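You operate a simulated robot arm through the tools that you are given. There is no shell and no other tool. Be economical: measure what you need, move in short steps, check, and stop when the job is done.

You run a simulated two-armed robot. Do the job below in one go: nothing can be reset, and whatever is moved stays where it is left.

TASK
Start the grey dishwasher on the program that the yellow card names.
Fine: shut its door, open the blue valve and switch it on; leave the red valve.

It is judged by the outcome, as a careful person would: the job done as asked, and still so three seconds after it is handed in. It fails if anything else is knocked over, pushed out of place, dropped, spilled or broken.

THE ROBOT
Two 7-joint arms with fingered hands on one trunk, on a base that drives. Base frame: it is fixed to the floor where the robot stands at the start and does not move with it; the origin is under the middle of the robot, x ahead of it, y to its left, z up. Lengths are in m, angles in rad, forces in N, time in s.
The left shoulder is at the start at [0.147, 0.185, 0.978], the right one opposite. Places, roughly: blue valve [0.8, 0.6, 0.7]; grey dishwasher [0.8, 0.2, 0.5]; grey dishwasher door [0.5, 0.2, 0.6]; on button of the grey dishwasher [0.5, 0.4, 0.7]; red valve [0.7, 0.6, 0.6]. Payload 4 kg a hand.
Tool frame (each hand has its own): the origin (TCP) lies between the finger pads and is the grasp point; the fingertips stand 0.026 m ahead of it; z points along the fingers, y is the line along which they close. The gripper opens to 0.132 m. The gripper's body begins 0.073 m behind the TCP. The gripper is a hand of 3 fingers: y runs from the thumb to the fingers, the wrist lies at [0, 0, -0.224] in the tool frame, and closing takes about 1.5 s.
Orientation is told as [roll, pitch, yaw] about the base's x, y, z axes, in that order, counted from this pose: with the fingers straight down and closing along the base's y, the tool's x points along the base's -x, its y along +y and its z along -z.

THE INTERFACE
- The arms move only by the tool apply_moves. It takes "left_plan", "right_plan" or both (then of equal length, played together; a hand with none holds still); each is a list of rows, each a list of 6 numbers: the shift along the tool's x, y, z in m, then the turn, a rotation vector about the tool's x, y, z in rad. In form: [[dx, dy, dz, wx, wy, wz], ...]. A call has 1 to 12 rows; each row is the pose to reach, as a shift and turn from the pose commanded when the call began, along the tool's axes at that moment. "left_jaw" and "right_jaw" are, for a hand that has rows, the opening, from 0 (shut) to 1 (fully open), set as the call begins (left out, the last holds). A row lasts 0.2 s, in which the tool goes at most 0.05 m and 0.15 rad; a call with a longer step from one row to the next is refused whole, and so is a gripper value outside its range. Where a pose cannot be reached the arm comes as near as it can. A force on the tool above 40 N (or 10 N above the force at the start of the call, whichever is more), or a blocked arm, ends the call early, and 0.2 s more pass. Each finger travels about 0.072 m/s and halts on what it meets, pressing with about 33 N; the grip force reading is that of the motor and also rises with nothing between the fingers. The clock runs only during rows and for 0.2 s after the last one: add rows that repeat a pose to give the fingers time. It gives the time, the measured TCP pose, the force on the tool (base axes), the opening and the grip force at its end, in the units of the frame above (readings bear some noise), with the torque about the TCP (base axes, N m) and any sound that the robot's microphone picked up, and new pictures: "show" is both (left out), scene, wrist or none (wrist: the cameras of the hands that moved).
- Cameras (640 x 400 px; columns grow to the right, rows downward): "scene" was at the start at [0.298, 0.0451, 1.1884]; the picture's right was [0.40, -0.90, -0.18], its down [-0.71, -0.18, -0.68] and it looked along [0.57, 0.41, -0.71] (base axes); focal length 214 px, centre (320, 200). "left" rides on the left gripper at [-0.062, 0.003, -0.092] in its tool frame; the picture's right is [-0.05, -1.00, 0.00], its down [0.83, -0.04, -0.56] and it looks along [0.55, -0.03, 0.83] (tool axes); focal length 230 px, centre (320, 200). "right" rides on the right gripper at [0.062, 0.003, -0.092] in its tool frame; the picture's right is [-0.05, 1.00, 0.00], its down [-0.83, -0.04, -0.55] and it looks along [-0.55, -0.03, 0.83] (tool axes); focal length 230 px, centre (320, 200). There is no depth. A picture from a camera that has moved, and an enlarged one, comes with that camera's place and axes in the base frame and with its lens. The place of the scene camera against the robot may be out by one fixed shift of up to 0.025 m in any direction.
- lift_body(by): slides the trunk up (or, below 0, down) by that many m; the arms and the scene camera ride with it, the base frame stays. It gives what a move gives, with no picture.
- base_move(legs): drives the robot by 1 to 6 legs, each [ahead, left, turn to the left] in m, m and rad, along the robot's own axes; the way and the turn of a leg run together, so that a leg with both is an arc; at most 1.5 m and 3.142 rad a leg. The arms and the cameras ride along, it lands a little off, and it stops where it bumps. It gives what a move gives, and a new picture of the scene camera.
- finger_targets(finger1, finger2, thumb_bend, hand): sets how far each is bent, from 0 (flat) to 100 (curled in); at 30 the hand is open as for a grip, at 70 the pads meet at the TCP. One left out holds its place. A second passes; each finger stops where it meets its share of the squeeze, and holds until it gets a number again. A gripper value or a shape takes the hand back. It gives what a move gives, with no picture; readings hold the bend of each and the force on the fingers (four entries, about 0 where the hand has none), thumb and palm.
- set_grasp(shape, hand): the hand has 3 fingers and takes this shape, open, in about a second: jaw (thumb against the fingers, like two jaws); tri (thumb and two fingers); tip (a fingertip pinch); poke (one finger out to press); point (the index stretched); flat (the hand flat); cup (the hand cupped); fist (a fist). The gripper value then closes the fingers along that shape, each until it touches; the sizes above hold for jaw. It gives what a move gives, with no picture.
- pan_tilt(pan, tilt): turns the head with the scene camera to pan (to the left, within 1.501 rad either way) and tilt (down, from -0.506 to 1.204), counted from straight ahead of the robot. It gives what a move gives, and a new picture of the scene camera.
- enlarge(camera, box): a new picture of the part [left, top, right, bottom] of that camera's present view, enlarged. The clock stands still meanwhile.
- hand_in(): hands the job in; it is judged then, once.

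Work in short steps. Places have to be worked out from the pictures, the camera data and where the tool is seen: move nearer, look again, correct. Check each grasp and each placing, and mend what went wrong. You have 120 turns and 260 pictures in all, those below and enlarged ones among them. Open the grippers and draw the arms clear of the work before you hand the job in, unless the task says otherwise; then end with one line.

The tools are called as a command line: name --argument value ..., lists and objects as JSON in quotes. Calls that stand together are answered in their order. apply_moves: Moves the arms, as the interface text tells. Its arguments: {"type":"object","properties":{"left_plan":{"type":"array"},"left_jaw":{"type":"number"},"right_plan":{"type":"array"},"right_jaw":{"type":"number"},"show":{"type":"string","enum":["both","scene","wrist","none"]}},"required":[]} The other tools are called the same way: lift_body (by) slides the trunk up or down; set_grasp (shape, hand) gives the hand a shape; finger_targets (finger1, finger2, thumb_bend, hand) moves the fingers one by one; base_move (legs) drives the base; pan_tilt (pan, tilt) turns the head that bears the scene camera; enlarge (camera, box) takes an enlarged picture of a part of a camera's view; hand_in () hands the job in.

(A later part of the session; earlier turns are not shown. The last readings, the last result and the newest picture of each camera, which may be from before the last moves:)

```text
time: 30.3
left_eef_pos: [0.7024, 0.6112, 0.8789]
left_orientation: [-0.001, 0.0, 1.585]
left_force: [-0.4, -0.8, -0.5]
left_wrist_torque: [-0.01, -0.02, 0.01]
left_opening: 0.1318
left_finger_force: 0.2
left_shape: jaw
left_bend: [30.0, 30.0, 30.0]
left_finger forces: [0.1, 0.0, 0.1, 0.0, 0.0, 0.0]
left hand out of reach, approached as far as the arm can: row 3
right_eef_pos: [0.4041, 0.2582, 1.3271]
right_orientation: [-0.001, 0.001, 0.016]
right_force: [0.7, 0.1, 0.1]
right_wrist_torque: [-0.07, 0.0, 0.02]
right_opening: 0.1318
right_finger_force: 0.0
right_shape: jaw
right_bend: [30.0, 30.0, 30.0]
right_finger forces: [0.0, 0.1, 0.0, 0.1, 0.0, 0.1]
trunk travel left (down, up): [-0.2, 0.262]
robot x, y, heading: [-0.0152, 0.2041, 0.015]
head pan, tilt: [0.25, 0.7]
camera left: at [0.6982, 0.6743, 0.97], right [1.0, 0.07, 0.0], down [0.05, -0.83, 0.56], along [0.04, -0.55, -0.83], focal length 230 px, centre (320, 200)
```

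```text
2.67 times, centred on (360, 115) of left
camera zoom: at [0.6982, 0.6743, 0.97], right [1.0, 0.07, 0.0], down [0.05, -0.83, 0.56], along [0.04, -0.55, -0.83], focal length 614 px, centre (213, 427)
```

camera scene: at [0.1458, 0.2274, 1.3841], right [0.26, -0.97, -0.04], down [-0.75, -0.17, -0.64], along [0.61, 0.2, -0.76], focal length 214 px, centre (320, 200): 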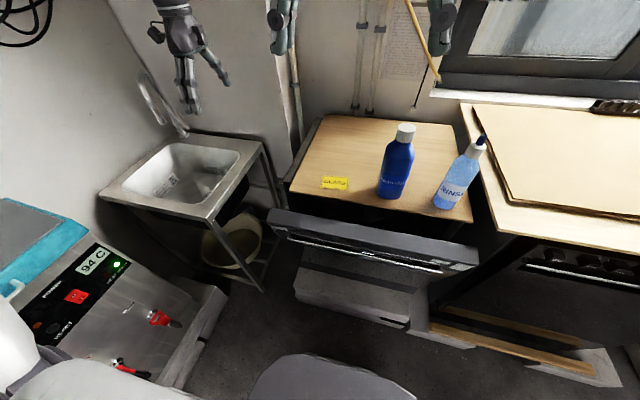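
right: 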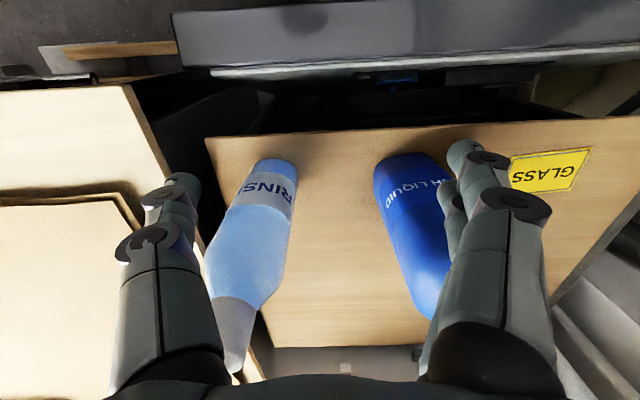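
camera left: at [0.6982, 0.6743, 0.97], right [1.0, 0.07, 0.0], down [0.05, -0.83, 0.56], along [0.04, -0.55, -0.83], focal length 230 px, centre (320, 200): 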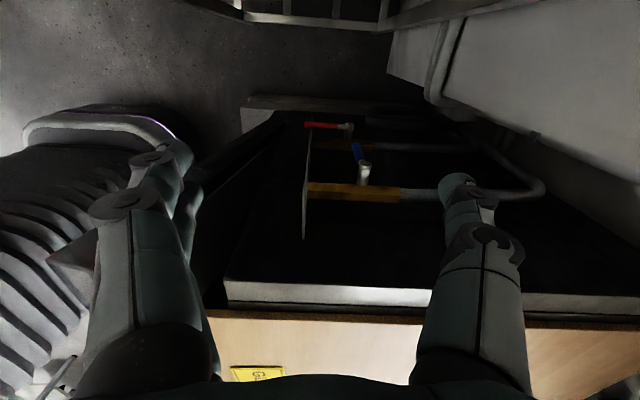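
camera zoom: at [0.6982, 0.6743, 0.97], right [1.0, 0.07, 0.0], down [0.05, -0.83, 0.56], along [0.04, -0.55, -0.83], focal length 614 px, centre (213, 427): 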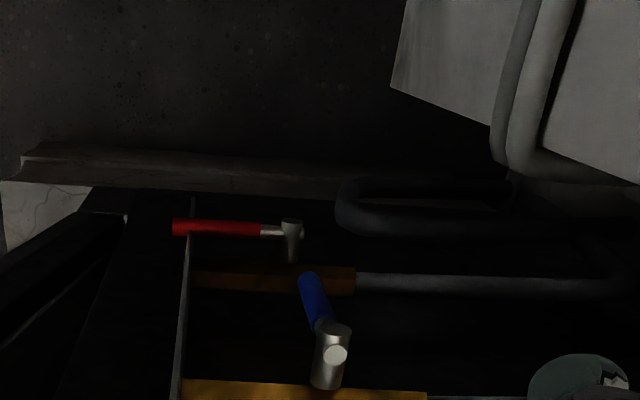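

The blue lever hangs down from a hub at about (0.755,0.565,0.745), tip z≈0.655; it must swing up toward −x, parallel to its pipe, like the red one. First I'll shut the door: lift the left hand, lower the trunk, and bring the right hand (closed) in front of the door's top strip.

apply_moves --left_plan '[[0, 0, -0.05, 0, 0, 0], [-0.01, 0, -0.1, 0, 0, 0], [-0.02, 0, -0.15, 0, 0, 0], [-0.02, 0, -0.2, 0, 0, 0], [-0.02, 0.0, -0.25, 0, 0, 0], [-0.02, 0.0, -0.3, 0, 0, 0], [-0.02, 0.0, -0.35, 0, 0, 0]]' --right_plan '[[0.02, 0, 0, 0, 0, 0], [0.04, 0, 0, 0, 0, 0], [0.05, 0, 0, 0, 0, 0], [0.05, -0.02, 0, 0, 0, 0], [0.05, -0.04, 0, 0, 0, 0], [0.05, -0.04, 0, 0, 0, 0], [0.05, -0.04, 0, 0, 0, 0]]' --right_jaw 0 --show "none"

lift_body --by -0.2

apply_moves --right_plan '[[0, 0, 0.05, 0, 0, 0], [0, 0, 0.1, 0, 0, 0], [0, 0, 0.15, 0, 0, 0], [0, 0, 0.2, 0, 0, 0], [0, 0, 0.25, 0, 0, 0], [0, 0, 0.3, 0, 0, 0]]'

```text
refused: row 2 steps farther than a row can; nothing moved
```

```text
time: 32.5
left_eef_pos: [0.7005, 0.6141, 0.6824]
left_orientation: [-0.003, 0.0, 1.585]
left_force: [-0.5, -0.2, 0.1]
left_wrist_torque: [0.02, -0.01, 0.01]
left_opening: 0.132
left_finger_force: 0.1
left_shape: jaw
left_bend: [30.0, 30.0, 30.0]
left_finger forces: [0.0, 0.0, 0.0, 0.0, 0.1, 0.1]
right_eef_pos: [0.4035, 0.258, 1.125]
right_orientation: [0.003, 0.001, 0.016]
right_force: [-0.1, -0.4, 0.8]
right_wrist_torque: [0.02, 0.01, 0.01]
right_opening: 0.1319
right_finger_force: 0.0
right_shape: jaw
right_bend: [30.0, 30.0, 30.0]
right_finger forces: [0.2, 0.1, 0.0, 0.0, 0.1, 0.1]
trunk travel left (down, up): [0.0, 0.462]
robot x, y, heading: [-0.0151, 0.2011, 0.015]
head pan, tilt: [0.25, 0.7]
```

```text
time: 33.2
left_eef_pos: [0.6999, 0.6139, 0.6814]
left_orientation: [-0.003, 0.0, 1.584]
left_force: [0.3, -0.2, 0.1]
left_wrist_torque: [-0.01, -0.02, -0.01]
left_opening: 0.132
left_finger_force: 0.1
left_shape: jaw
left_bend: [30.0, 30.0, 30.0]
left_finger forces: [0.0, 0.0, 0.0, 0.0, 0.0, 0.0]
right_eef_pos: [0.4098, 0.255, 1.0279]
right_orientation: [0.022, 0.006, -0.002]
right_force: [5.4, 0.9, 2.7]
right_wrist_torque: [-0.11, 0.79, -0.05]
right_opening: 0.1321
right_finger_force: 0.1
right_shape: jaw
right_bend: [30.0, 30.0, 30.0]
right_finger forces: [0.0, 0.0, 0.1, 0.1, 0.1, 0.1]
trunk travel left (down, up): [0.0, 0.462]
robot x, y, heading: [-0.014, 0.1983, 0.015]
head pan, tilt: [0.25, 0.7]
stopped in row 3 (right hand): the force on the tool passed its limit (the readings are from after the stop); the commanded pose is now the measured one
camera scene: at [0.3219, 0.2303, 1.0792], right [0.23, -0.97, -0.13], down [-0.93, -0.17, -0.33], along [0.3, 0.19, -0.93], focal length 214 px, centre (320, 200)
camera right: at [0.3486, 0.2586, 1.1195], right [0.05, 1.0, 0.02], down [0.83, -0.06, 0.55], along [0.55, -0.01, -0.84], focal length 230 px, centre (320, 200)
```

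scene: 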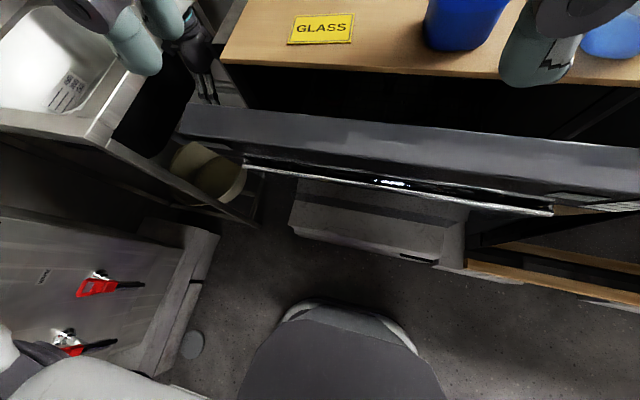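
right: 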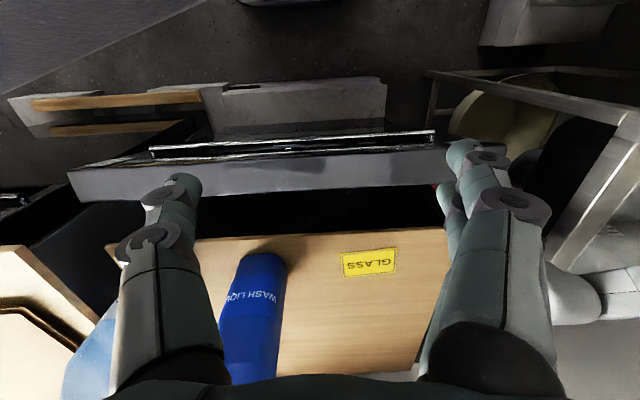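

The refused call meant the trunk lowered both hands; nothing was touched on the left, but the right hand met the head. I'll back the right hand off and look at the left view, which is now right beside the valve.

apply_moves --right_plan '[[0, 0, -0.04, 0, 0, 0], [0, -0.04, -0.06, 0, 0, 0], [-0.01, -0.08, -0.06, 0, 0, 0], [-0.02, -0.12, -0.06, 0, 0, 0]]' --right_jaw 0 --show "none"

enlarge --camera "left" --box '[0, 0, 640, 400]'

enlarge --camera "left" --box '[240, 80, 480, 230]'

```text
time: 34.2
left_eef_pos: [0.7003, 0.614, 0.6828]
left_orientation: [-0.001, -0.001, 1.584]
left_force: [-0.6, 0.2, 0.9]
left_wrist_torque: [0.01, 0.01, 0.03]
left_opening: 0.132
left_finger_force: 0.0
left_shape: jaw
left_bend: [30.0, 30.0, 30.0]
left_finger forces: [0.0, 0.1, 0.0, 0.0, 0.0, 0.1]
right_eef_pos: [0.4298, 0.1349, 1.0832]
right_orientation: [0.021, 0.006, 0.001]
right_force: [0.7, 0.0, 0.4]
right_wrist_torque: [0.0, -0.02, 0.02]
right_opening: 0.0001
right_finger_force: 0.0
right_shape: jaw
right_bend: [65.0, 65.0, 67.0]
right_finger forces: [0.0, 0.0, 0.0, 0.0, 0.1, 0.0]
trunk travel left (down, up): [0.0, 0.462]
robot x, y, heading: [-0.0088, 0.2029, 0.014]
head pan, tilt: [0.25, 0.7]
```

```text
1.00 times, centred on (320, 200) of left
camera zoom: at [0.6977, 0.6757, 0.7737], right [1.0, 0.07, 0.0], down [0.05, -0.83, 0.55], along [0.04, -0.55, -0.83], focal length 230 px, centre (320, 200)
```

zoom: 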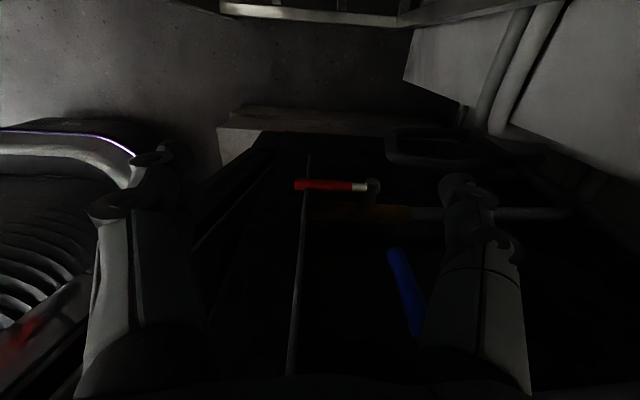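

```text
2.67 times, centred on (360, 155) of left
camera zoom: at [0.6977, 0.6757, 0.7737], right [1.0, 0.07, 0.0], down [0.05, -0.83, 0.55], along [0.04, -0.55, -0.83], focal length 614 px, centre (213, 320)
```

zoom: 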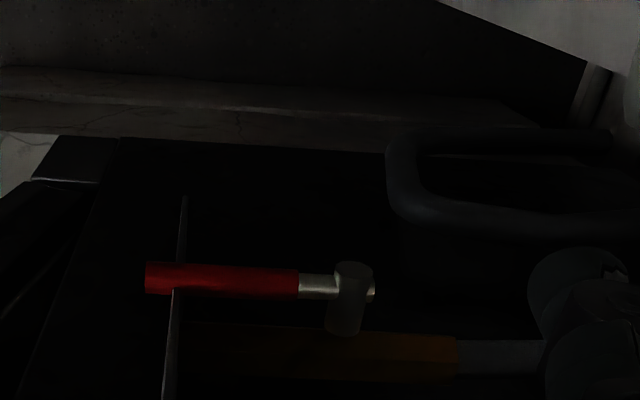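

Rays agree: lever at x≈0.753, y≈0.565, hanging from z 0.745 to 0.66; the thumb is already on its +x side, just outboard. I'll lean the hand 0.5 rad and slide it inboard so the thumb tip sits behind the lever.

apply_moves --left_plan '[[0, -0.015, 0, 0, 0.1, 0], [0.01, -0.015, 0, 0, 0.2, 0], [0.02, -0.015, 0, 0, 0.3, 0], [0.032, -0.015, 0, 0, 0.41, 0], [0.044, -0.015, 0, 0, 0.52, 0]]' --show "wrist"

```text
time: 35.4
left_eef_pos: [0.7162, 0.5709, 0.6813]
left_orientation: [-0.001, 0.523, 1.585]
left_force: [0.2, -0.6, -0.3]
left_wrist_torque: [0.01, 0.01, -0.02]
left_opening: 0.1321
left_finger_force: 0.0
left_shape: jaw
left_bend: [30.0, 30.0, 30.0]
left_finger forces: [0.1, 0.1, 0.0, 0.0, 0.0, 0.1]
right_eef_pos: [0.4307, 0.1369, 1.0817]
right_orientation: [0.021, 0.006, 0.0]
right_force: [0.4, -0.4, 0.2]
right_wrist_torque: [0.0, 0.01, -0.01]
right_opening: 0.0
right_finger_force: 33.6
right_shape: jaw
right_bend: [68.0, 68.0, 74.0]
right_finger forces: [0.0, 0.2, 0.0, 0.1, 0.1, 0.0]
trunk travel left (down, up): [0.0, 0.462]
robot x, y, heading: [-0.0149, 0.1985, 0.011]
head pan, tilt: [0.25, 0.7]
camera left: at [0.713, 0.6712, 0.7296], right [1.0, 0.06, -0.03], down [0.05, -0.44, 0.9], along [0.04, -0.89, -0.44], focal length 230 px, centre (320, 200)
```

left: 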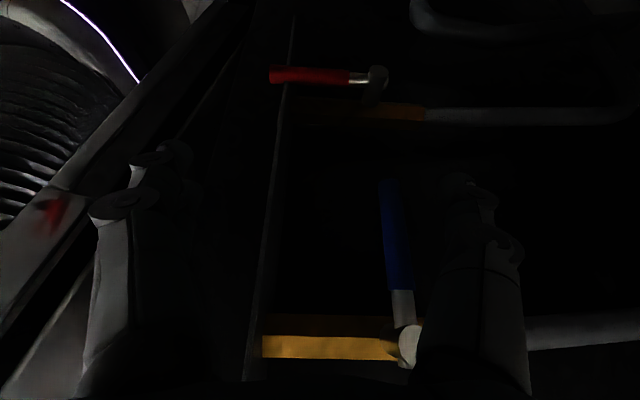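

The camera shows the thumb just right of the hanging blue lever, hub clear. I'll sweep −x along the lever's arc to about 45°.

apply_moves --left_plan '[[0, 0.018, 0, 0, 0, 0], [0, 0.031, 0, 0, 0, 0], [0.001, 0.044, -0.002, 0, 0, 0], [0.0035, 0.056, -0.006, 0, 0, 0], [0.006, 0.068, -0.011, 0, 0, 0], [0.0085, 0.074, -0.015, 0, 0, 0]]' --show "wrist"

```text
time: 36.8
left_eef_pos: [0.6416, 0.5693, 0.697]
left_orientation: [-0.001, 0.518, 1.585]
left_force: [1.4, 3.0, 0.4]
left_wrist_torque: [-0.01, 0.01, 0.19]
left_opening: 0.1318
left_finger_force: 0.1
left_shape: jaw
left_bend: [30.0, 30.0, 29.0]
left_finger forces: [0.1, 0.1, 0.0, 0.0, 3.3, 0.1]
right_eef_pos: [0.4315, 0.1374, 1.0823]
right_orientation: [0.022, 0.006, 0.0]
right_force: [0.9, -0.1, -0.1]
right_wrist_torque: [-0.02, 0.0, 0.0]
right_opening: 0.0002
right_finger_force: 33.5
right_shape: jaw
right_bend: [68.0, 68.0, 74.0]
right_finger forces: [0.1, 0.0, 0.0, 0.1, 0.0, 0.1]
trunk travel left (down, up): [0.0, 0.462]
robot x, y, heading: [-0.0153, 0.2004, 0.019]
head pan, tilt: [0.25, 0.7]
camera left: at [0.6383, 0.6705, 0.7471], right [1.0, 0.06, -0.03], down [0.05, -0.44, 0.89], along [0.04, -0.89, -0.45], focal length 230 px, centre (320, 200)
```

left: 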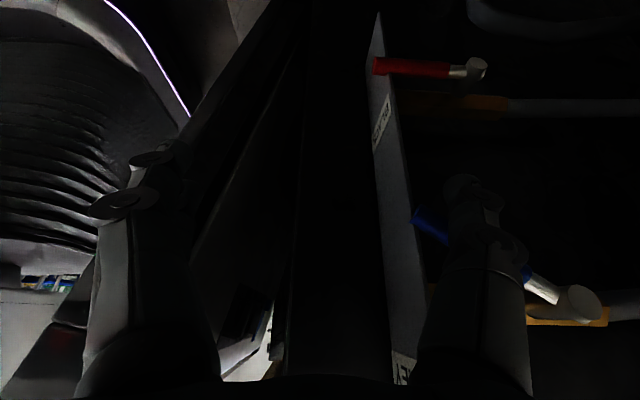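

The lever has swung to ~55° with light contact. Now I'll lift along the remaining arc, thumb tip under the lever.

apply_moves --left_plan '[[0.005, 0.002, -0.009, 0, 0, 0], [0.01, 0.003, -0.017, 0, 0, 0], [0.015, 0.003, -0.026, 0, 0, 0], [0.02, 0.003, -0.035, 0, 0, 0], [0.025, 0.003, -0.043, 0, 0, 0]]' --show "wrist"

```text
time: 38.0
left_eef_pos: [0.6403, 0.574, 0.7409]
left_orientation: [0.012, 0.519, 1.594]
left_force: [2.4, 15.4, -26.9]
left_wrist_torque: [0.18, 1.88, 1.09]
left_opening: 0.132
left_finger_force: 0.0
left_shape: jaw
left_bend: [30.0, 30.0, 31.0]
left_finger forces: [0.0, 0.1, 0.0, 0.1, 26.7, 0.1]
right_eef_pos: [0.4354, 0.1402, 1.0816]
right_orientation: [0.018, 0.01, 0.0]
right_force: [-0.1, 1.2, -1.1]
right_wrist_torque: [0.0, 0.02, 0.0]
right_opening: 0.0001
right_finger_force: 32.8
right_shape: jaw
right_bend: [68.0, 68.0, 74.0]
right_finger forces: [0.1, 0.0, 0.1, 0.0, 0.0, 0.0]
trunk travel left (down, up): [0.0, 0.462]
robot x, y, heading: [-0.0125, 0.2018, 0.017]
head pan, tilt: [0.25, 0.7]
camera left: at [0.6374, 0.6741, 0.7891], right [1.0, 0.06, -0.04], down [0.06, -0.45, 0.89], along [0.04, -0.89, -0.45], focal length 230 px, centre (320, 200)
```

left: 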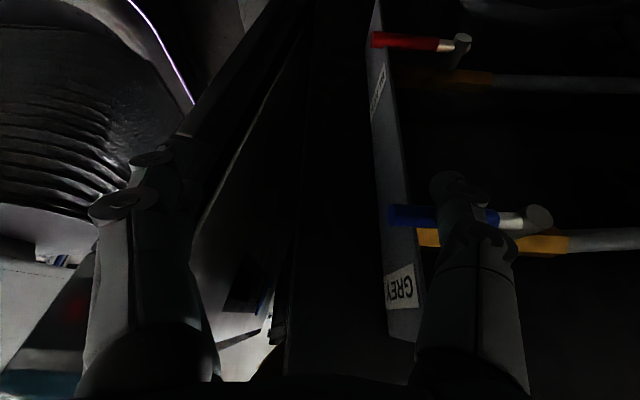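

The blue lever is now in line with its pipe, against the stop. I'll relax down slightly, slide outboard 4 cm, then rise out of the gap.

apply_moves --left_plan '[[-0.006, 0, 0.0104, 0, 0, 0], [-0.02, 0, 0.002, 0, 0, 0], [-0.0406, 0, -0.0096, 0, 0, 0], [-0.0206, 0, -0.044, 0, 0, 0], [-0.001, 0, -0.078, 0, 0, 0], [0.022, 0, -0.118, 0, 0, 0], [0.045, 0, -0.158, 0, 0, 0], [0.068, 0, -0.198, 0, 0, 0], [0.091, 0, -0.238, 0, 0, 0]]' --show "wrist"

```text
time: 38.8
left_eef_pos: [0.6382, 0.59, 0.7406]
left_orientation: [-0.001, 0.532, 1.567]
left_force: [-2.0, -10.9, 4.7]
left_wrist_torque: [1.1, -0.09, 0.3]
left_opening: 0.1319
left_finger_force: 0.0
left_shape: jaw
left_bend: [30.0, 30.0, 30.0]
left_finger forces: [0.0, 0.0, 0.0, 0.0, 0.1, 0.0]
right_eef_pos: [0.4311, 0.1356, 1.0846]
right_orientation: [0.019, 0.005, -0.004]
right_force: [-0.2, -0.3, -0.3]
right_wrist_torque: [-0.03, 0.02, 0.01]
right_opening: 0.0
right_finger_force: 33.1
right_shape: jaw
right_bend: [68.0, 68.0, 74.0]
right_finger forces: [0.1, 0.0, 0.0, 0.0, 0.1, 0.0]
trunk travel left (down, up): [0.0, 0.462]
robot x, y, heading: [-0.0165, 0.1966, 0.009]
head pan, tilt: [0.25, 0.7]
stopped in row 3 (left hand): the force on the tool passed its limit (the readings are from after the stop); the commanded pose is now the measured one
camera left: at [0.6377, 0.6911, 0.7878], right [1.0, 0.04, -0.03], down [0.04, -0.43, 0.9], along [0.02, -0.9, -0.43], focal length 230 px, centre (320, 200)
```

left: 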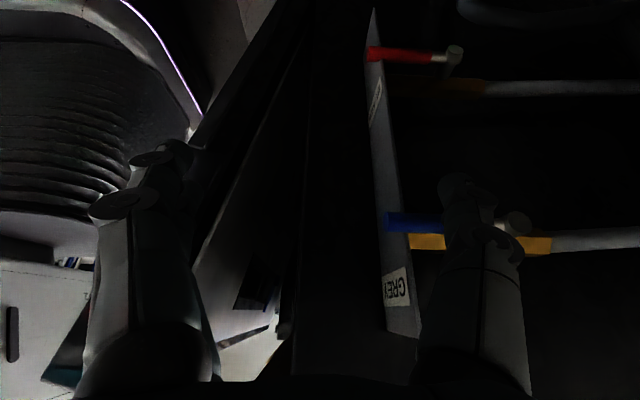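

The outer side of the hand touched the sink edge; the thumb is free. I'll un-lean the hand (wrist swings inboard) and then rise straight.

apply_moves --left_plan '[[0, 0, 0, 0, -0.12, 0], [0, 0, 0, 0, -0.26, 0], [-0.003, 0, -0.002, 0, -0.4, 0], [-0.006, 0, -0.003, 0, -0.53, 0], [-0.008, 0, -0.005, 0, -0.53, 0]]' --show "wrist"

```text
time: 40.0
left_eef_pos: [0.6391, 0.6016, 0.7392]
left_orientation: [-0.001, 0.003, 1.568]
left_force: [0.3, -0.4, 0.3]
left_wrist_torque: [-0.01, 0.02, 0.04]
left_opening: 0.132
left_finger_force: 0.0
left_shape: jaw
left_bend: [30.0, 30.0, 30.0]
left_finger forces: [0.1, 0.1, 0.0, 0.0, 0.1, 0.1]
right_eef_pos: [0.4305, 0.135, 1.0824]
right_orientation: [0.018, 0.005, -0.004]
right_force: [0.7, 0.3, 0.8]
right_wrist_torque: [-0.01, 0.02, -0.01]
right_opening: 0.0
right_finger_force: 33.1
right_shape: jaw
right_bend: [68.0, 68.0, 74.0]
right_finger forces: [0.0, 0.0, 0.1, 0.1, 0.0, 0.0]
trunk travel left (down, up): [0.0, 0.462]
robot x, y, heading: [-0.0108, 0.2028, 0.008]
head pan, tilt: [0.25, 0.7]
camera left: at [0.6369, 0.6638, 0.8303], right [1.0, 0.05, 0.0], down [0.04, -0.83, 0.56], along [0.03, -0.56, -0.83], focal length 230 px, centre (320, 200)
```

left: 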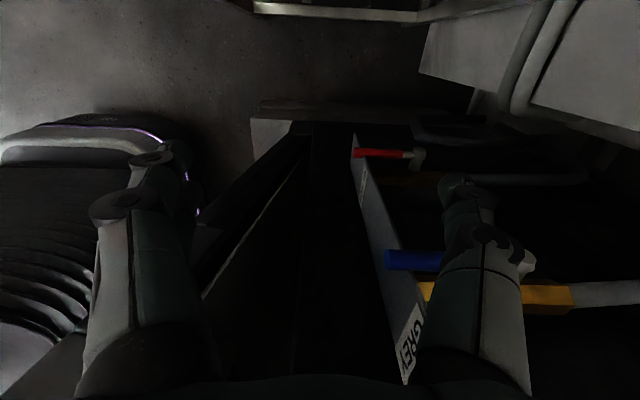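

Free and upright; blue lever remains in line with its pipe. Raising the left hand well out of the gap.

apply_moves --left_plan '[[0, 0, -0.04, 0, 0, 0], [0, 0, -0.09, 0, 0, 0], [0, 0, -0.14, 0, 0, 0], [0, 0, -0.19, 0, 0, 0], [0, 0, -0.24, 0, 0, 0], [0, 0.0, -0.29, 0, 0, 0], [-0.0, 0.04, -0.31, 0, 0, 0], [-0.0, 0.08, -0.32, 0, 0, 0]]' --show "wrist"

enlarge --camera "left" --box '[240, 60, 520, 240]'

```text
time: 41.8
left_eef_pos: [0.559, 0.6001, 1.06]
left_orientation: [-0.001, 0.003, 1.566]
left_force: [-0.5, -0.1, -0.4]
left_wrist_torque: [-0.02, -0.01, 0.0]
left_opening: 0.132
left_finger_force: 0.1
left_shape: jaw
left_bend: [30.0, 30.0, 30.0]
left_finger forces: [0.1, 0.0, 0.1, 0.0, 0.0, 0.0]
right_eef_pos: [0.4293, 0.135, 1.0841]
right_orientation: [0.019, 0.004, -0.004]
right_force: [0.4, 0.0, 0.5]
right_wrist_torque: [0.0, 0.0, -0.01]
right_opening: 0.0
right_finger_force: 33.1
right_shape: jaw
right_bend: [68.0, 68.0, 74.0]
right_finger forces: [0.0, 0.1, 0.0, 0.0, 0.1, 0.0]
trunk travel left (down, up): [0.0, 0.462]
robot x, y, heading: [-0.0099, 0.1985, 0.008]
head pan, tilt: [0.25, 0.7]
camera left: at [0.5566, 0.6625, 1.1517], right [1.0, 0.05, 0.0], down [0.04, -0.83, 0.56], along [0.03, -0.56, -0.83], focal length 230 px, centre (320, 200)
```

left: 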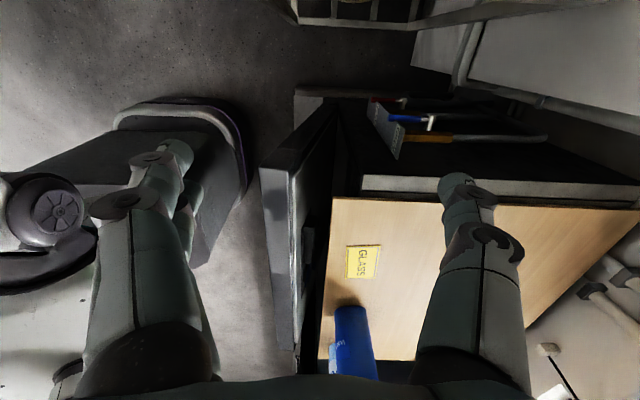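

```text
2.22 times, centred on (380, 150) of left
camera zoom: at [0.5566, 0.6625, 1.1517], right [1.0, 0.05, 0.0], down [0.04, -0.83, 0.56], along [0.03, -0.56, -0.83], focal length 511 px, centre (187, 311)
```

zoom: 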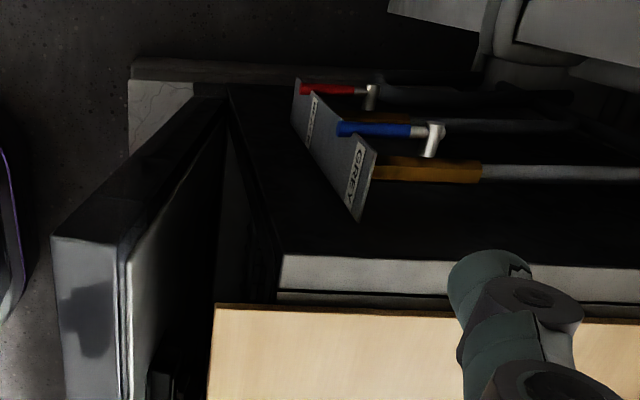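

Blue valve is open, red untouched. Before shutting, I'll check the door gap for anything in the way.

enlarge --camera "left" --box '[250, 180, 350, 390]'

enlarge --camera "scene" --box '[160, 0, 640, 240]'

```text
1.90 times, centred on (300, 285) of left
camera zoom: at [0.5566, 0.6625, 1.1517], right [1.0, 0.05, 0.0], down [0.04, -0.83, 0.56], along [0.03, -0.56, -0.83], focal length 438 px, centre (358, 38)
```

zoom: 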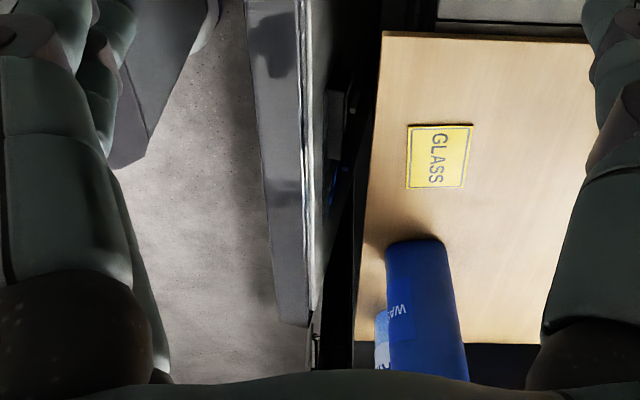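

```text
1.33 times, centred on (400, 120) of scene
camera zoom: at [0.3214, 0.2285, 1.0798], right [0.22, -0.97, -0.13], down [-0.93, -0.17, -0.34], along [0.3, 0.19, -0.93], focal length 286 px, centre (213, 307)
```

zoom: 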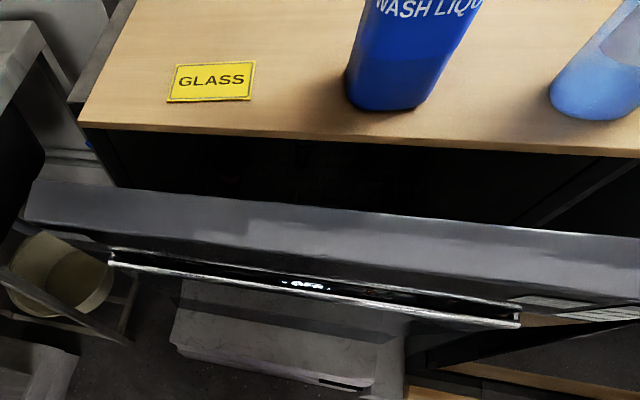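

The gap is clear. I'll back off 0.3 m for arm room and set the head to view the door.

base_move --legs '[[-0.3, 0, 0]]'

pan_tilt --pan 0.0 --tilt 0.5

```text
time: 43.8
left_eef_pos: [0.2609, 0.5966, 1.0593]
left_orientation: [0.0, 0.001, 1.567]
left_force: [0.0, -0.1, -0.1]
left_wrist_torque: [0.01, -0.01, -0.01]
left_opening: 0.132
left_finger_force: 0.1
left_shape: jaw
left_bend: [30.0, 30.0, 30.0]
left_finger forces: [0.0, 0.1, 0.0, 0.1, 0.0, 0.0]
right_eef_pos: [0.1307, 0.1322, 1.083]
right_orientation: [0.018, 0.003, -0.003]
right_force: [-0.5, 0.6, 0.7]
right_wrist_torque: [0.01, -0.05, -0.02]
right_opening: 0.0001
right_finger_force: 32.7
right_shape: jaw
right_bend: [68.0, 68.0, 74.0]
right_finger forces: [0.0, 0.1, 0.1, 0.0, 0.0, 0.0]
trunk travel left (down, up): [0.0, 0.462]
robot x, y, heading: [-0.3141, 0.196, 0.009]
head pan, tilt: [0.25, 0.7]
camera scene: at [0.0229, 0.2254, 1.0792], right [0.22, -0.97, -0.13], down [-0.93, -0.17, -0.34], along [0.3, 0.19, -0.93], focal length 214 px, centre (320, 200)
```

scene: 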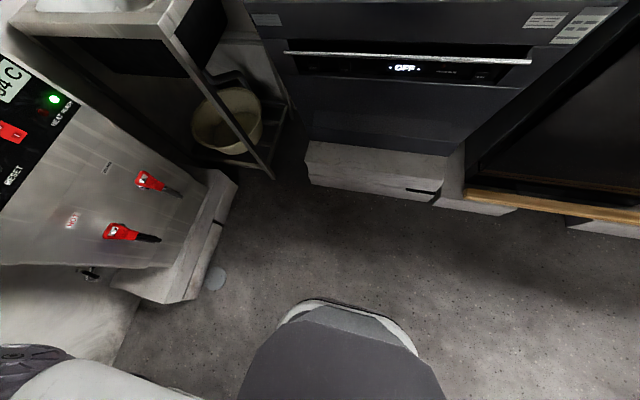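

```text
time: 44.6
left_eef_pos: [0.2605, 0.5974, 1.0588]
left_orientation: [0.003, 0.004, 1.566]
left_force: [0.5, 0.2, 0.2]
left_wrist_torque: [0.0, -0.02, 0.01]
left_opening: 0.1319
left_finger_force: 0.0
left_shape: jaw
left_bend: [30.0, 30.0, 30.0]
left_finger forces: [0.0, 0.0, 0.0, 0.0, 0.1, 0.1]
right_eef_pos: [0.1316, 0.1318, 1.0837]
right_orientation: [0.02, 0.006, -0.004]
right_force: [0.4, -0.1, 0.3]
right_wrist_torque: [-0.02, 0.03, -0.01]
right_opening: 0.0001
right_finger_force: 33.6
right_shape: jaw
right_bend: [68.0, 68.0, 74.0]
right_finger forces: [0.0, 0.0, 0.0, 0.0, 0.0, 0.0]
trunk travel left (down, up): [0.0, 0.462]
robot x, y, heading: [-0.3116, 0.1957, 0.01]
head pan, tilt: [0.0, 0.499]
camera scene: at [0.0401, 0.2046, 1.0899], right [0.01, -1.0, 0.0], down [-0.86, -0.01, -0.51], along [0.51, 0.01, -0.86], focal length 214 px, centre (320, 200)
```

scene: 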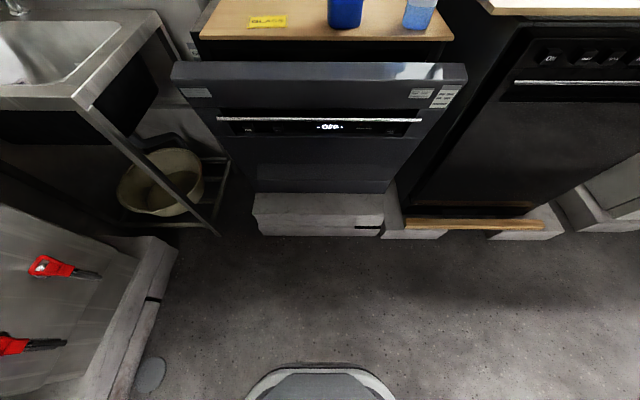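

Bringing the right closed hand in front of the door's top strip (x≈0.37, y≈0.18, z≈0.81).

apply_moves --right_plan '[[-0.048, 0, 0, 0, 0, 0], [-0.096, 0.0, 0, 0, 0, 0], [-0.144, 0.01, 0, 0, 0, 0], [-0.19, 0.02, 0, 0, 0, 0], [-0.22, 0.04, 0.02, 0, 0, 0], [-0.23, 0.05, 0.06, 0, 0, 0], [-0.23, 0.05, 0.11, 0, 0, 0], [-0.23, 0.05, 0.16, 0, 0, 0], [-0.23, 0.05, 0.21, 0, 0, 0], [-0.23, 0.05, 0.25, 0, 0, 0], [-0.23, 0.05, 0.275, 0, 0, 0]]'

```text
time: 47.0
left_eef_pos: [0.2618, 0.5954, 1.0595]
left_orientation: [0.002, 0.003, 1.567]
left_force: [0.5, 0.4, -0.2]
left_wrist_torque: [-0.01, 0.0, 0.03]
left_opening: 0.132
left_finger_force: 0.0
left_shape: jaw
left_bend: [30.0, 30.0, 30.0]
left_finger forces: [0.1, 0.0, 0.1, 0.0, 0.0, 0.1]
right_eef_pos: [0.3599, 0.1877, 0.8053]
right_orientation: [0.019, 0.006, -0.004]
right_force: [-0.7, 0.3, 0.2]
right_wrist_torque: [-0.01, 0.02, 0.0]
right_opening: 0.0001
right_finger_force: 32.7
right_shape: jaw
right_bend: [68.0, 68.0, 74.0]
right_finger forces: [0.0, 0.1, 0.1, 0.0, 0.0, 0.0]
trunk travel left (down, up): [0.0, 0.462]
robot x, y, heading: [-0.315, 0.1969, 0.012]
head pan, tilt: [0.0, 0.499]
camera scene: at [0.0403, 0.2045, 1.0899], right [0.01, -1.0, 0.0], down [-0.86, -0.01, -0.51], along [0.51, 0.01, -0.86], focal length 214 px, centre (320, 200)
camera right: at [0.2979, 0.1915, 0.8974], right [0.06, 1.0, 0.02], down [0.83, -0.06, 0.55], along [0.55, -0.01, -0.84], focal length 230 px, centre (320, 200)
```

scene: 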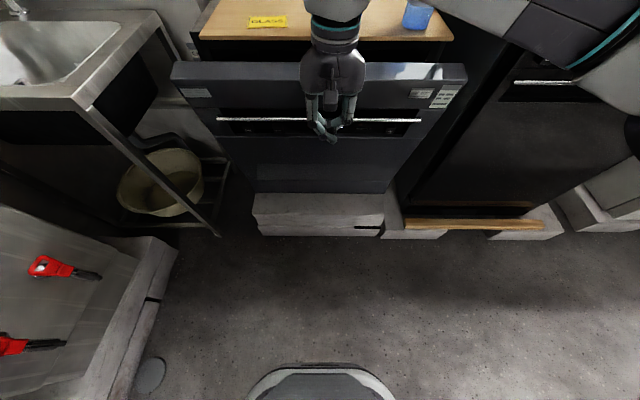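
right: 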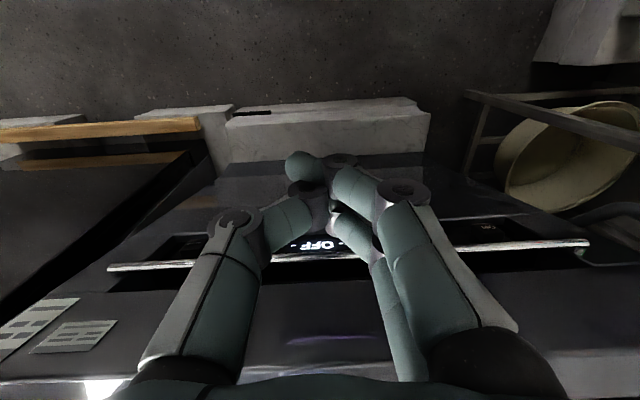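

The wrist could near the blue bottle, so I'll tilt the tool forward-down (wrist back) and then push slowly.

apply_moves --right_plan '[[0, 0, 0, 0, -0.15, 0], [0, 0, 0, 0, -0.3, 0], [0, 0, 0, 0, -0.45, 0], [0, 0, 0, 0, -0.6, 0], [-0.03, 0, 0, 0, -0.7, 0], [-0.06, 0, 0, 0, -0.8, 0], [-0.09, 0, 0, 0, -0.8, 0]]' --show "scene"

```text
time: 48.6
left_eef_pos: [0.2601, 0.5962, 1.0586]
left_orientation: [0.001, 0.003, 1.567]
left_force: [-0.5, 0.0, -0.6]
left_wrist_torque: [0.03, -0.05, 0.0]
left_opening: 0.1319
left_finger_force: 0.1
left_shape: jaw
left_bend: [30.0, 30.0, 30.0]
left_finger forces: [0.1, 0.0, 0.0, 0.0, 0.1, 0.0]
right_eef_pos: [0.4499, 0.1858, 0.807]
right_orientation: [0.026, -0.794, -0.023]
right_force: [-5.6, 0.2, -1.5]
right_wrist_torque: [0.02, 0.04, -0.02]
right_opening: 0.0001
right_finger_force: 32.8
right_shape: jaw
right_bend: [68.0, 69.0, 74.0]
right_finger forces: [0.1, 0.1, 0.0, 0.0, 0.0, 0.0]
trunk travel left (down, up): [0.0, 0.462]
robot x, y, heading: [-0.3098, 0.1984, 0.009]
head pan, tilt: [0.0, 0.499]
camera scene: at [0.04, 0.2046, 1.0899], right [0.01, -1.0, 0.0], down [-0.86, -0.01, -0.51], along [0.51, 0.01, -0.86], focal length 214 px, centre (320, 200)
```

scene: 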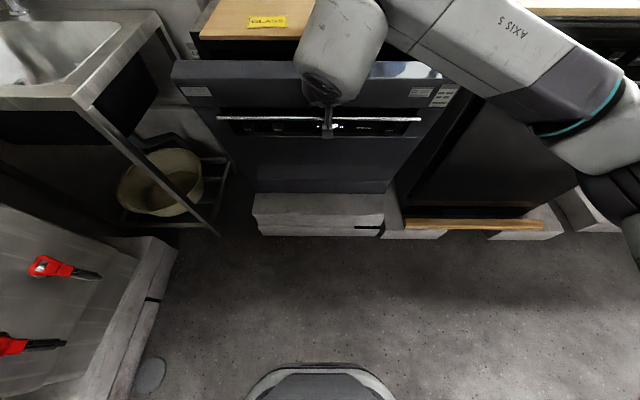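

Contact with the door at −5.6 N. Pushing forward in small steps.

apply_moves --right_plan '[[-0.014, 0, 0.014, 0, 0, 0], [-0.028, 0, 0.029, 0, 0, 0], [-0.042, 0, 0.043, 0, 0, 0], [-0.056, 0, 0.057, 0, 0, 0], [-0.066, 0, 0.068, 0, 0, 0], [-0.077, 0, 0.079, 0, 0, 0], [-0.087, 0, 0.09, 0, 0, 0]]'

```text
time: 50.0
left_eef_pos: [0.2572, 0.5964, 1.0606]
left_orientation: [-0.002, 0.001, 1.568]
left_force: [-0.8, -0.1, 0.1]
left_wrist_torque: [0.01, 0.01, 0.01]
left_opening: 0.1321
left_finger_force: 0.0
left_shape: jaw
left_bend: [30.0, 30.0, 30.0]
left_finger forces: [0.0, 0.0, 0.0, 0.1, 0.1, 0.1]
right_eef_pos: [0.5484, 0.1941, 0.8024]
right_orientation: [0.033, -0.777, -0.013]
right_force: [-19.6, 0.1, 1.5]
right_wrist_torque: [-0.06, -0.06, -0.41]
right_opening: 0.0001
right_finger_force: 32.9
right_shape: jaw
right_bend: [68.0, 73.0, 75.0]
right_finger forces: [0.0, 28.6, 0.0, 0.1, 0.0, 0.0]
trunk travel left (down, up): [0.0, 0.462]
robot x, y, heading: [-0.3133, 0.1952, 0.014]
head pan, tilt: [0.0, 0.499]
stopped in row 7 (right hand): the force on the tool passed its limit (the readings are from after the stop); the commanded pose is now the measured one
camera scene: at [0.0372, 0.2044, 1.091], right [0.01, -1.0, 0.0], down [-0.86, -0.01, -0.51], along [0.51, 0.01, -0.86], focal length 214 px, centre (320, 200)
camera right: at [0.4397, 0.1968, 0.825], right [0.03, 1.0, 0.06], down [0.2, -0.06, 0.98], along [0.98, -0.01, -0.2], focal length 230 px, centre (320, 200)
```

scene: 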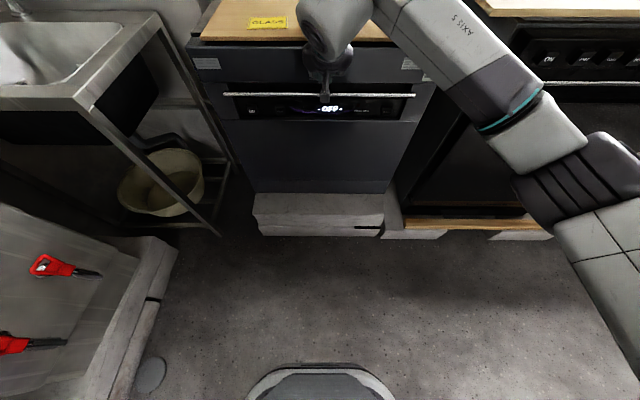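
right: 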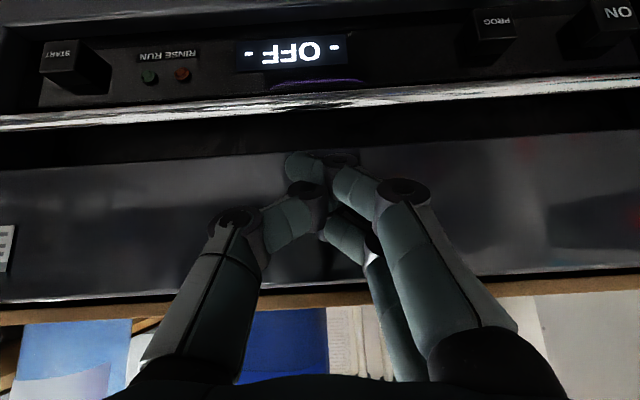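

The door looks flush under the counter. I'll give one more firm push, then back off and check that it stays.

apply_moves --right_plan '[[-0.01, 0, 0.01, 0, 0, 0], [-0.018, 0, 0.018, 0, 0, 0], [-0.02, 0, 0.02, 0, 0, 0]]' --show "none"

apply_moves --right_plan '[[0.03, 0, -0.03, 0, 0, 0], [0.06, 0, -0.06, 0, 0, 0], [0.09, 0, -0.09, 0, 0, 0], [0.09, 0, -0.09, 0, 0, 0]]'

```text
time: 50.3
left_eef_pos: [0.2569, 0.5976, 1.0619]
left_orientation: [-0.002, 0.002, 1.567]
left_force: [0.6, -0.4, 0.1]
left_wrist_torque: [-0.03, 0.01, -0.01]
left_opening: 0.1321
left_finger_force: 0.0
left_shape: jaw
left_bend: [30.0, 30.0, 30.0]
left_finger forces: [0.0, 0.1, 0.0, 0.1, 0.0, 0.1]
right_eef_pos: [0.5499, 0.1982, 0.7998]
right_orientation: [0.032, -0.765, -0.004]
right_force: [-22.7, -0.9, 3.5]
right_wrist_torque: [-0.07, -0.11, -0.59]
right_opening: 0.0
right_finger_force: 32.9
right_shape: jaw
right_bend: [68.0, 74.0, 75.0]
right_finger forces: [0.0, 33.7, 0.0, 0.0, 0.0, 0.0]
trunk travel left (down, up): [0.0, 0.462]
robot x, y, heading: [-0.3155, 0.1948, 0.014]
head pan, tilt: [0.0, 0.499]
stopped in row 1 (right hand): the force on the tool passed its limit (the readings are from after the stop); the commanded pose is now the measured one
```

```text
time: 51.3
left_eef_pos: [0.2587, 0.5969, 1.0585]
left_orientation: [0.0, 0.004, 1.567]
left_force: [0.6, -0.3, -0.1]
left_wrist_torque: [-0.01, 0.04, 0.01]
left_opening: 0.1318
left_finger_force: 0.1
left_shape: jaw
left_bend: [30.0, 30.0, 30.0]
left_finger forces: [0.0, 0.0, 0.0, 0.0, 0.0, 0.0]
right_eef_pos: [0.4255, 0.194, 0.7997]
right_orientation: [0.031, -0.766, -0.008]
right_force: [0.0, 0.0, -0.2]
right_wrist_torque: [0.03, 0.0, 0.01]
right_opening: 0.0
right_finger_force: 32.8
right_shape: jaw
right_bend: [68.0, 70.0, 75.0]
right_finger forces: [0.1, 0.0, 0.1, 0.0, 0.1, 0.1]
trunk travel left (down, up): [0.0, 0.462]
robot x, y, heading: [-0.3129, 0.1961, 0.01]
head pan, tilt: [0.0, 0.499]
camera scene: at [0.0392, 0.2049, 1.0899], right [0.01, -1.0, 0.0], down [-0.86, -0.01, -0.51], along [0.51, 0.01, -0.86], focal length 214 px, centre (320, 200)
camera right: at [0.3164, 0.1967, 0.8225], right [0.02, 1.0, 0.06], down [0.21, -0.06, 0.97], along [0.98, -0.01, -0.22], focal length 230 px, centre (320, 200)
```

scene: 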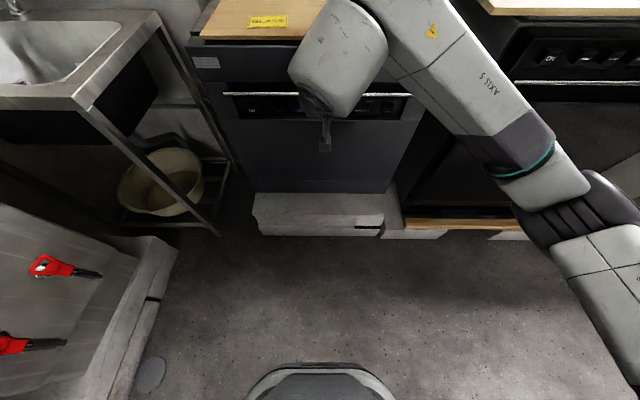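
right: 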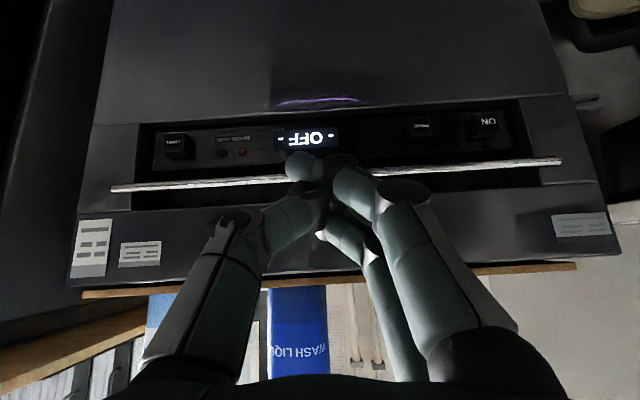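

Door stays shut. I place the buttons at x≈0.58, z≈0.677: ON y≈0.417, PROG y≈0.333, START y≈0.012; the bar at z≈0.748 is above them. Now I'll give the right hand the poke shape and look at it.

set_grasp --shape "poke" --hand "right"

apply_moves --right_plan '[[0.03, 0, -0.03, 0, 0, 0], [0.06, 0, -0.06, 0, -0.15, 0], [0.08, 0.02, -0.07, 0, -0.3, 0], [0.1, 0.05, -0.05, 0, -0.45, 0]]'

```text
time: 52.2
left_eef_pos: [0.2599, 0.5973, 1.0589]
left_orientation: [0.001, 0.006, 1.567]
left_force: [-0.7, 0.9, 0.1]
left_wrist_torque: [-0.02, -0.01, -0.01]
left_opening: 0.1321
left_finger_force: 0.1
left_shape: jaw
left_bend: [30.0, 30.0, 30.0]
left_finger forces: [0.0, 0.0, 0.0, 0.0, 0.0, 0.0]
right_eef_pos: [0.4241, 0.1934, 0.7997]
right_orientation: [0.031, -0.766, -0.009]
right_force: [-0.4, 0.2, 0.3]
right_wrist_torque: [0.02, -0.03, -0.01]
right_opening: 0.0
right_finger_force: 0.0
right_shape: poke
right_bend: [100.0, 100.0, 100.0]
right_finger forces: [0.0, 0.0, 0.0, 0.0, 0.0, 0.0]
trunk travel left (down, up): [0.0, 0.462]
robot x, y, heading: [-0.3121, 0.1981, 0.014]
head pan, tilt: [0.0, 0.499]
```

```text
time: 53.2
left_eef_pos: [0.2582, 0.5976, 1.0606]
left_orientation: [-0.001, 0.004, 1.568]
left_force: [-0.6, 0.2, 0.5]
left_wrist_torque: [-0.03, 0.02, 0.01]
left_opening: 0.1318
left_finger_force: 0.1
left_shape: jaw
left_bend: [30.0, 30.0, 30.0]
left_finger forces: [0.0, 0.0, 0.0, 0.0, 0.1, 0.0]
right_eef_pos: [0.3274, 0.2372, 0.7987]
right_orientation: [0.033, -1.196, -0.01]
right_force: [-0.5, 0.0, 0.1]
right_wrist_torque: [0.01, -0.02, -0.01]
right_opening: 0.0
right_finger_force: 0.0
right_shape: poke
right_bend: [100.0, 100.0, 100.0]
right_finger forces: [0.0, 0.0, 0.0, 0.0, 0.0, 0.0]
right hand out of reach, approached as far as the arm can: row 4
trunk travel left (down, up): [0.0, 0.462]
robot x, y, heading: [-0.3134, 0.1986, 0.013]
head pan, tilt: [0.0, 0.499]
camera scene: at [0.0384, 0.2051, 1.0904], right [0.01, -1.0, 0.0], down [-0.86, -0.01, -0.51], along [0.51, 0.01, -0.86], focal length 214 px, centre (320, 200)
camera right: at [0.2201, 0.2398, 0.7742], right [0.0, 1.0, 0.06], down [-0.21, -0.06, 0.98], along [0.98, -0.01, 0.21], focal length 230 px, centre (320, 200)
```

scene: 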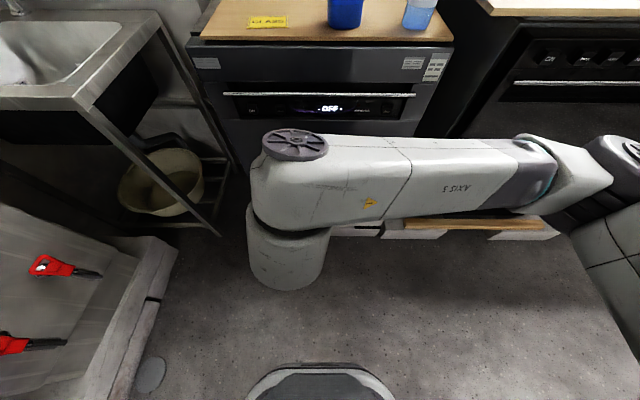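
right: 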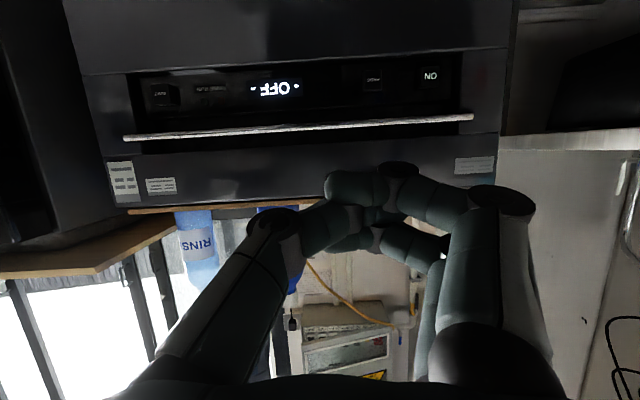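

The poke shape is curled because the jaw value was 0; opening it should extend the index finger.

apply_moves --right_plan '[[0, 0, 0, 0, 0, 0], [0, 0, 0, 0, 0, 0], [0, 0, 0, 0, 0, 0], [0, 0, 0, 0, 0, 0], [0, 0, 0, 0, 0, 0], [0, 0, 0, 0, 0, 0], [0, 0, 0, 0, 0, 0]]' --right_jaw 1 --show "wrist"

```text
time: 54.8
left_eef_pos: [0.2594, 0.597, 1.0593]
left_orientation: [0.001, 0.001, 1.568]
left_force: [-0.3, 1.0, -0.8]
left_wrist_torque: [-0.02, 0.01, 0.03]
left_opening: 0.1318
left_finger_force: 0.2
left_shape: jaw
left_bend: [30.0, 30.0, 30.0]
left_finger forces: [0.0, 0.0, 0.0, 0.0, 0.0, 0.0]
right_eef_pos: [0.3288, 0.2373, 0.798]
right_orientation: [0.032, -1.196, -0.008]
right_force: [0.8, 0.2, -0.4]
right_wrist_torque: [-0.01, -0.02, -0.01]
right_opening: 0.0002
right_finger_force: 0.0
right_shape: poke
right_bend: [100.0, 100.0, 100.0]
right_finger forces: [0.0, 0.1, 0.0, 0.0, 0.1, 0.0]
trunk travel left (down, up): [0.0, 0.462]
robot x, y, heading: [-0.3136, 0.1986, 0.016]
head pan, tilt: [0.0, 0.499]
camera right: at [0.2205, 0.2397, 0.7739], right [0.0, 1.0, 0.06], down [-0.21, -0.06, 0.98], along [0.98, -0.01, 0.21], focal length 230 px, centre (320, 200)
```

right: 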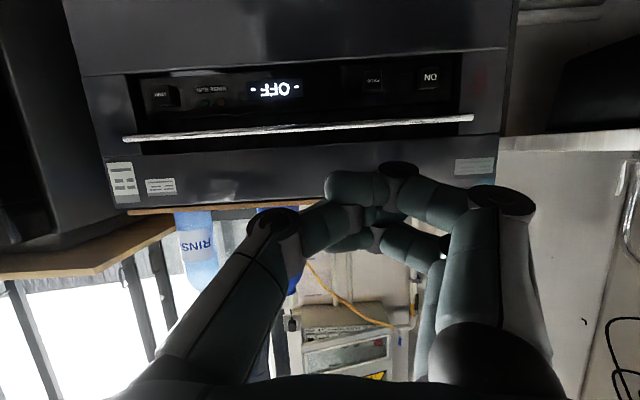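

No change; I'll set the shape again.

set_grasp --shape "poke" --hand "right"

enlarge --camera "right" --box '[0, 0, 640, 400]'

```text
time: 55.7
left_eef_pos: [0.2585, 0.5979, 1.0586]
left_orientation: [-0.002, 0.003, 1.567]
left_force: [0.7, 0.1, 0.3]
left_wrist_torque: [0.02, 0.01, 0.05]
left_opening: 0.132
left_finger_force: 0.0
left_shape: jaw
left_bend: [30.0, 30.0, 30.0]
left_finger forces: [0.0, 0.0, 0.0, 0.0, 0.1, 0.0]
right_eef_pos: [0.3283, 0.236, 0.7976]
right_orientation: [0.031, -1.195, -0.009]
right_force: [0.5, 0.6, -0.5]
right_wrist_torque: [0.0, -0.02, -0.01]
right_opening: 0.0002
right_finger_force: 0.1
right_shape: poke
right_bend: [100.0, 100.0, 100.0]
right_finger forces: [0.0, 0.1, 0.0, 0.0, 0.0, 0.1]
trunk travel left (down, up): [0.0, 0.462]
robot x, y, heading: [-0.3126, 0.1963, 0.01]
head pan, tilt: [0.0, 0.499]
```

```text
1.00 times, centred on (320, 200) of right
camera zoom: at [0.2205, 0.2396, 0.7739], right [0.0, 1.0, 0.06], down [-0.21, -0.06, 0.98], along [0.98, -0.01, 0.21], focal length 230 px, centre (320, 200)
```

zoom: 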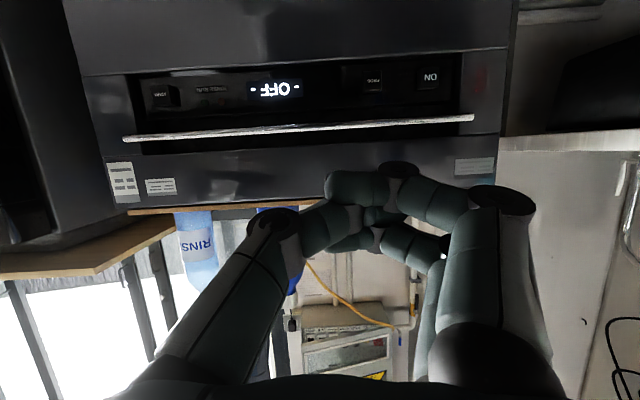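

I'll extend one finger directly: finger1 at ~62, others curled.

finger_targets --hand "right" --finger1 62 --finger2 100 --thumb_bend 100

enlarge --camera "right" --box '[0, 0, 640, 400]'

```text
time: 56.7
left_eef_pos: [0.259, 0.5983, 1.0598]
left_orientation: [-0.001, 0.004, 1.567]
left_force: [-0.3, 0.0, 0.3]
left_wrist_torque: [0.0, 0.04, 0.0]
left_opening: 0.1318
left_finger_force: 0.1
left_shape: jaw
left_bend: [30.0, 30.0, 30.0]
left_finger forces: [0.0, 0.0, 0.1, 0.0, 0.1, 0.0]
right_eef_pos: [0.3285, 0.2369, 0.7978]
right_orientation: [0.031, -1.196, -0.008]
right_force: [0.5, -0.1, 0.6]
right_wrist_torque: [0.0, -0.02, 0.02]
right_opening: 0.0212
right_finger_force: 0.1
right_shape: fingers
right_bend: [62.0, 96.0, 95.0]
right_finger forces: [0.0, 0.1, 0.0, 0.0, 0.0, 0.0]
trunk travel left (down, up): [0.0, 0.462]
robot x, y, heading: [-0.313, 0.1993, 0.009]
head pan, tilt: [0.0, 0.499]
```

```text
1.00 times, centred on (320, 200) of right
camera zoom: at [0.2205, 0.2396, 0.7739], right [0.0, 1.0, 0.06], down [-0.21, -0.06, 0.98], along [0.98, -0.01, 0.21], focal length 230 px, centre (320, 200)
```

zoom: 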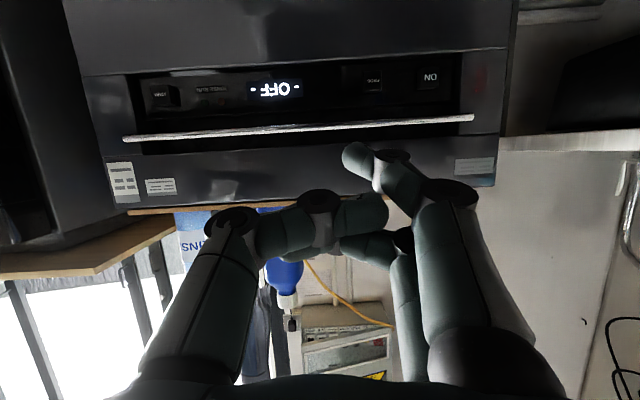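

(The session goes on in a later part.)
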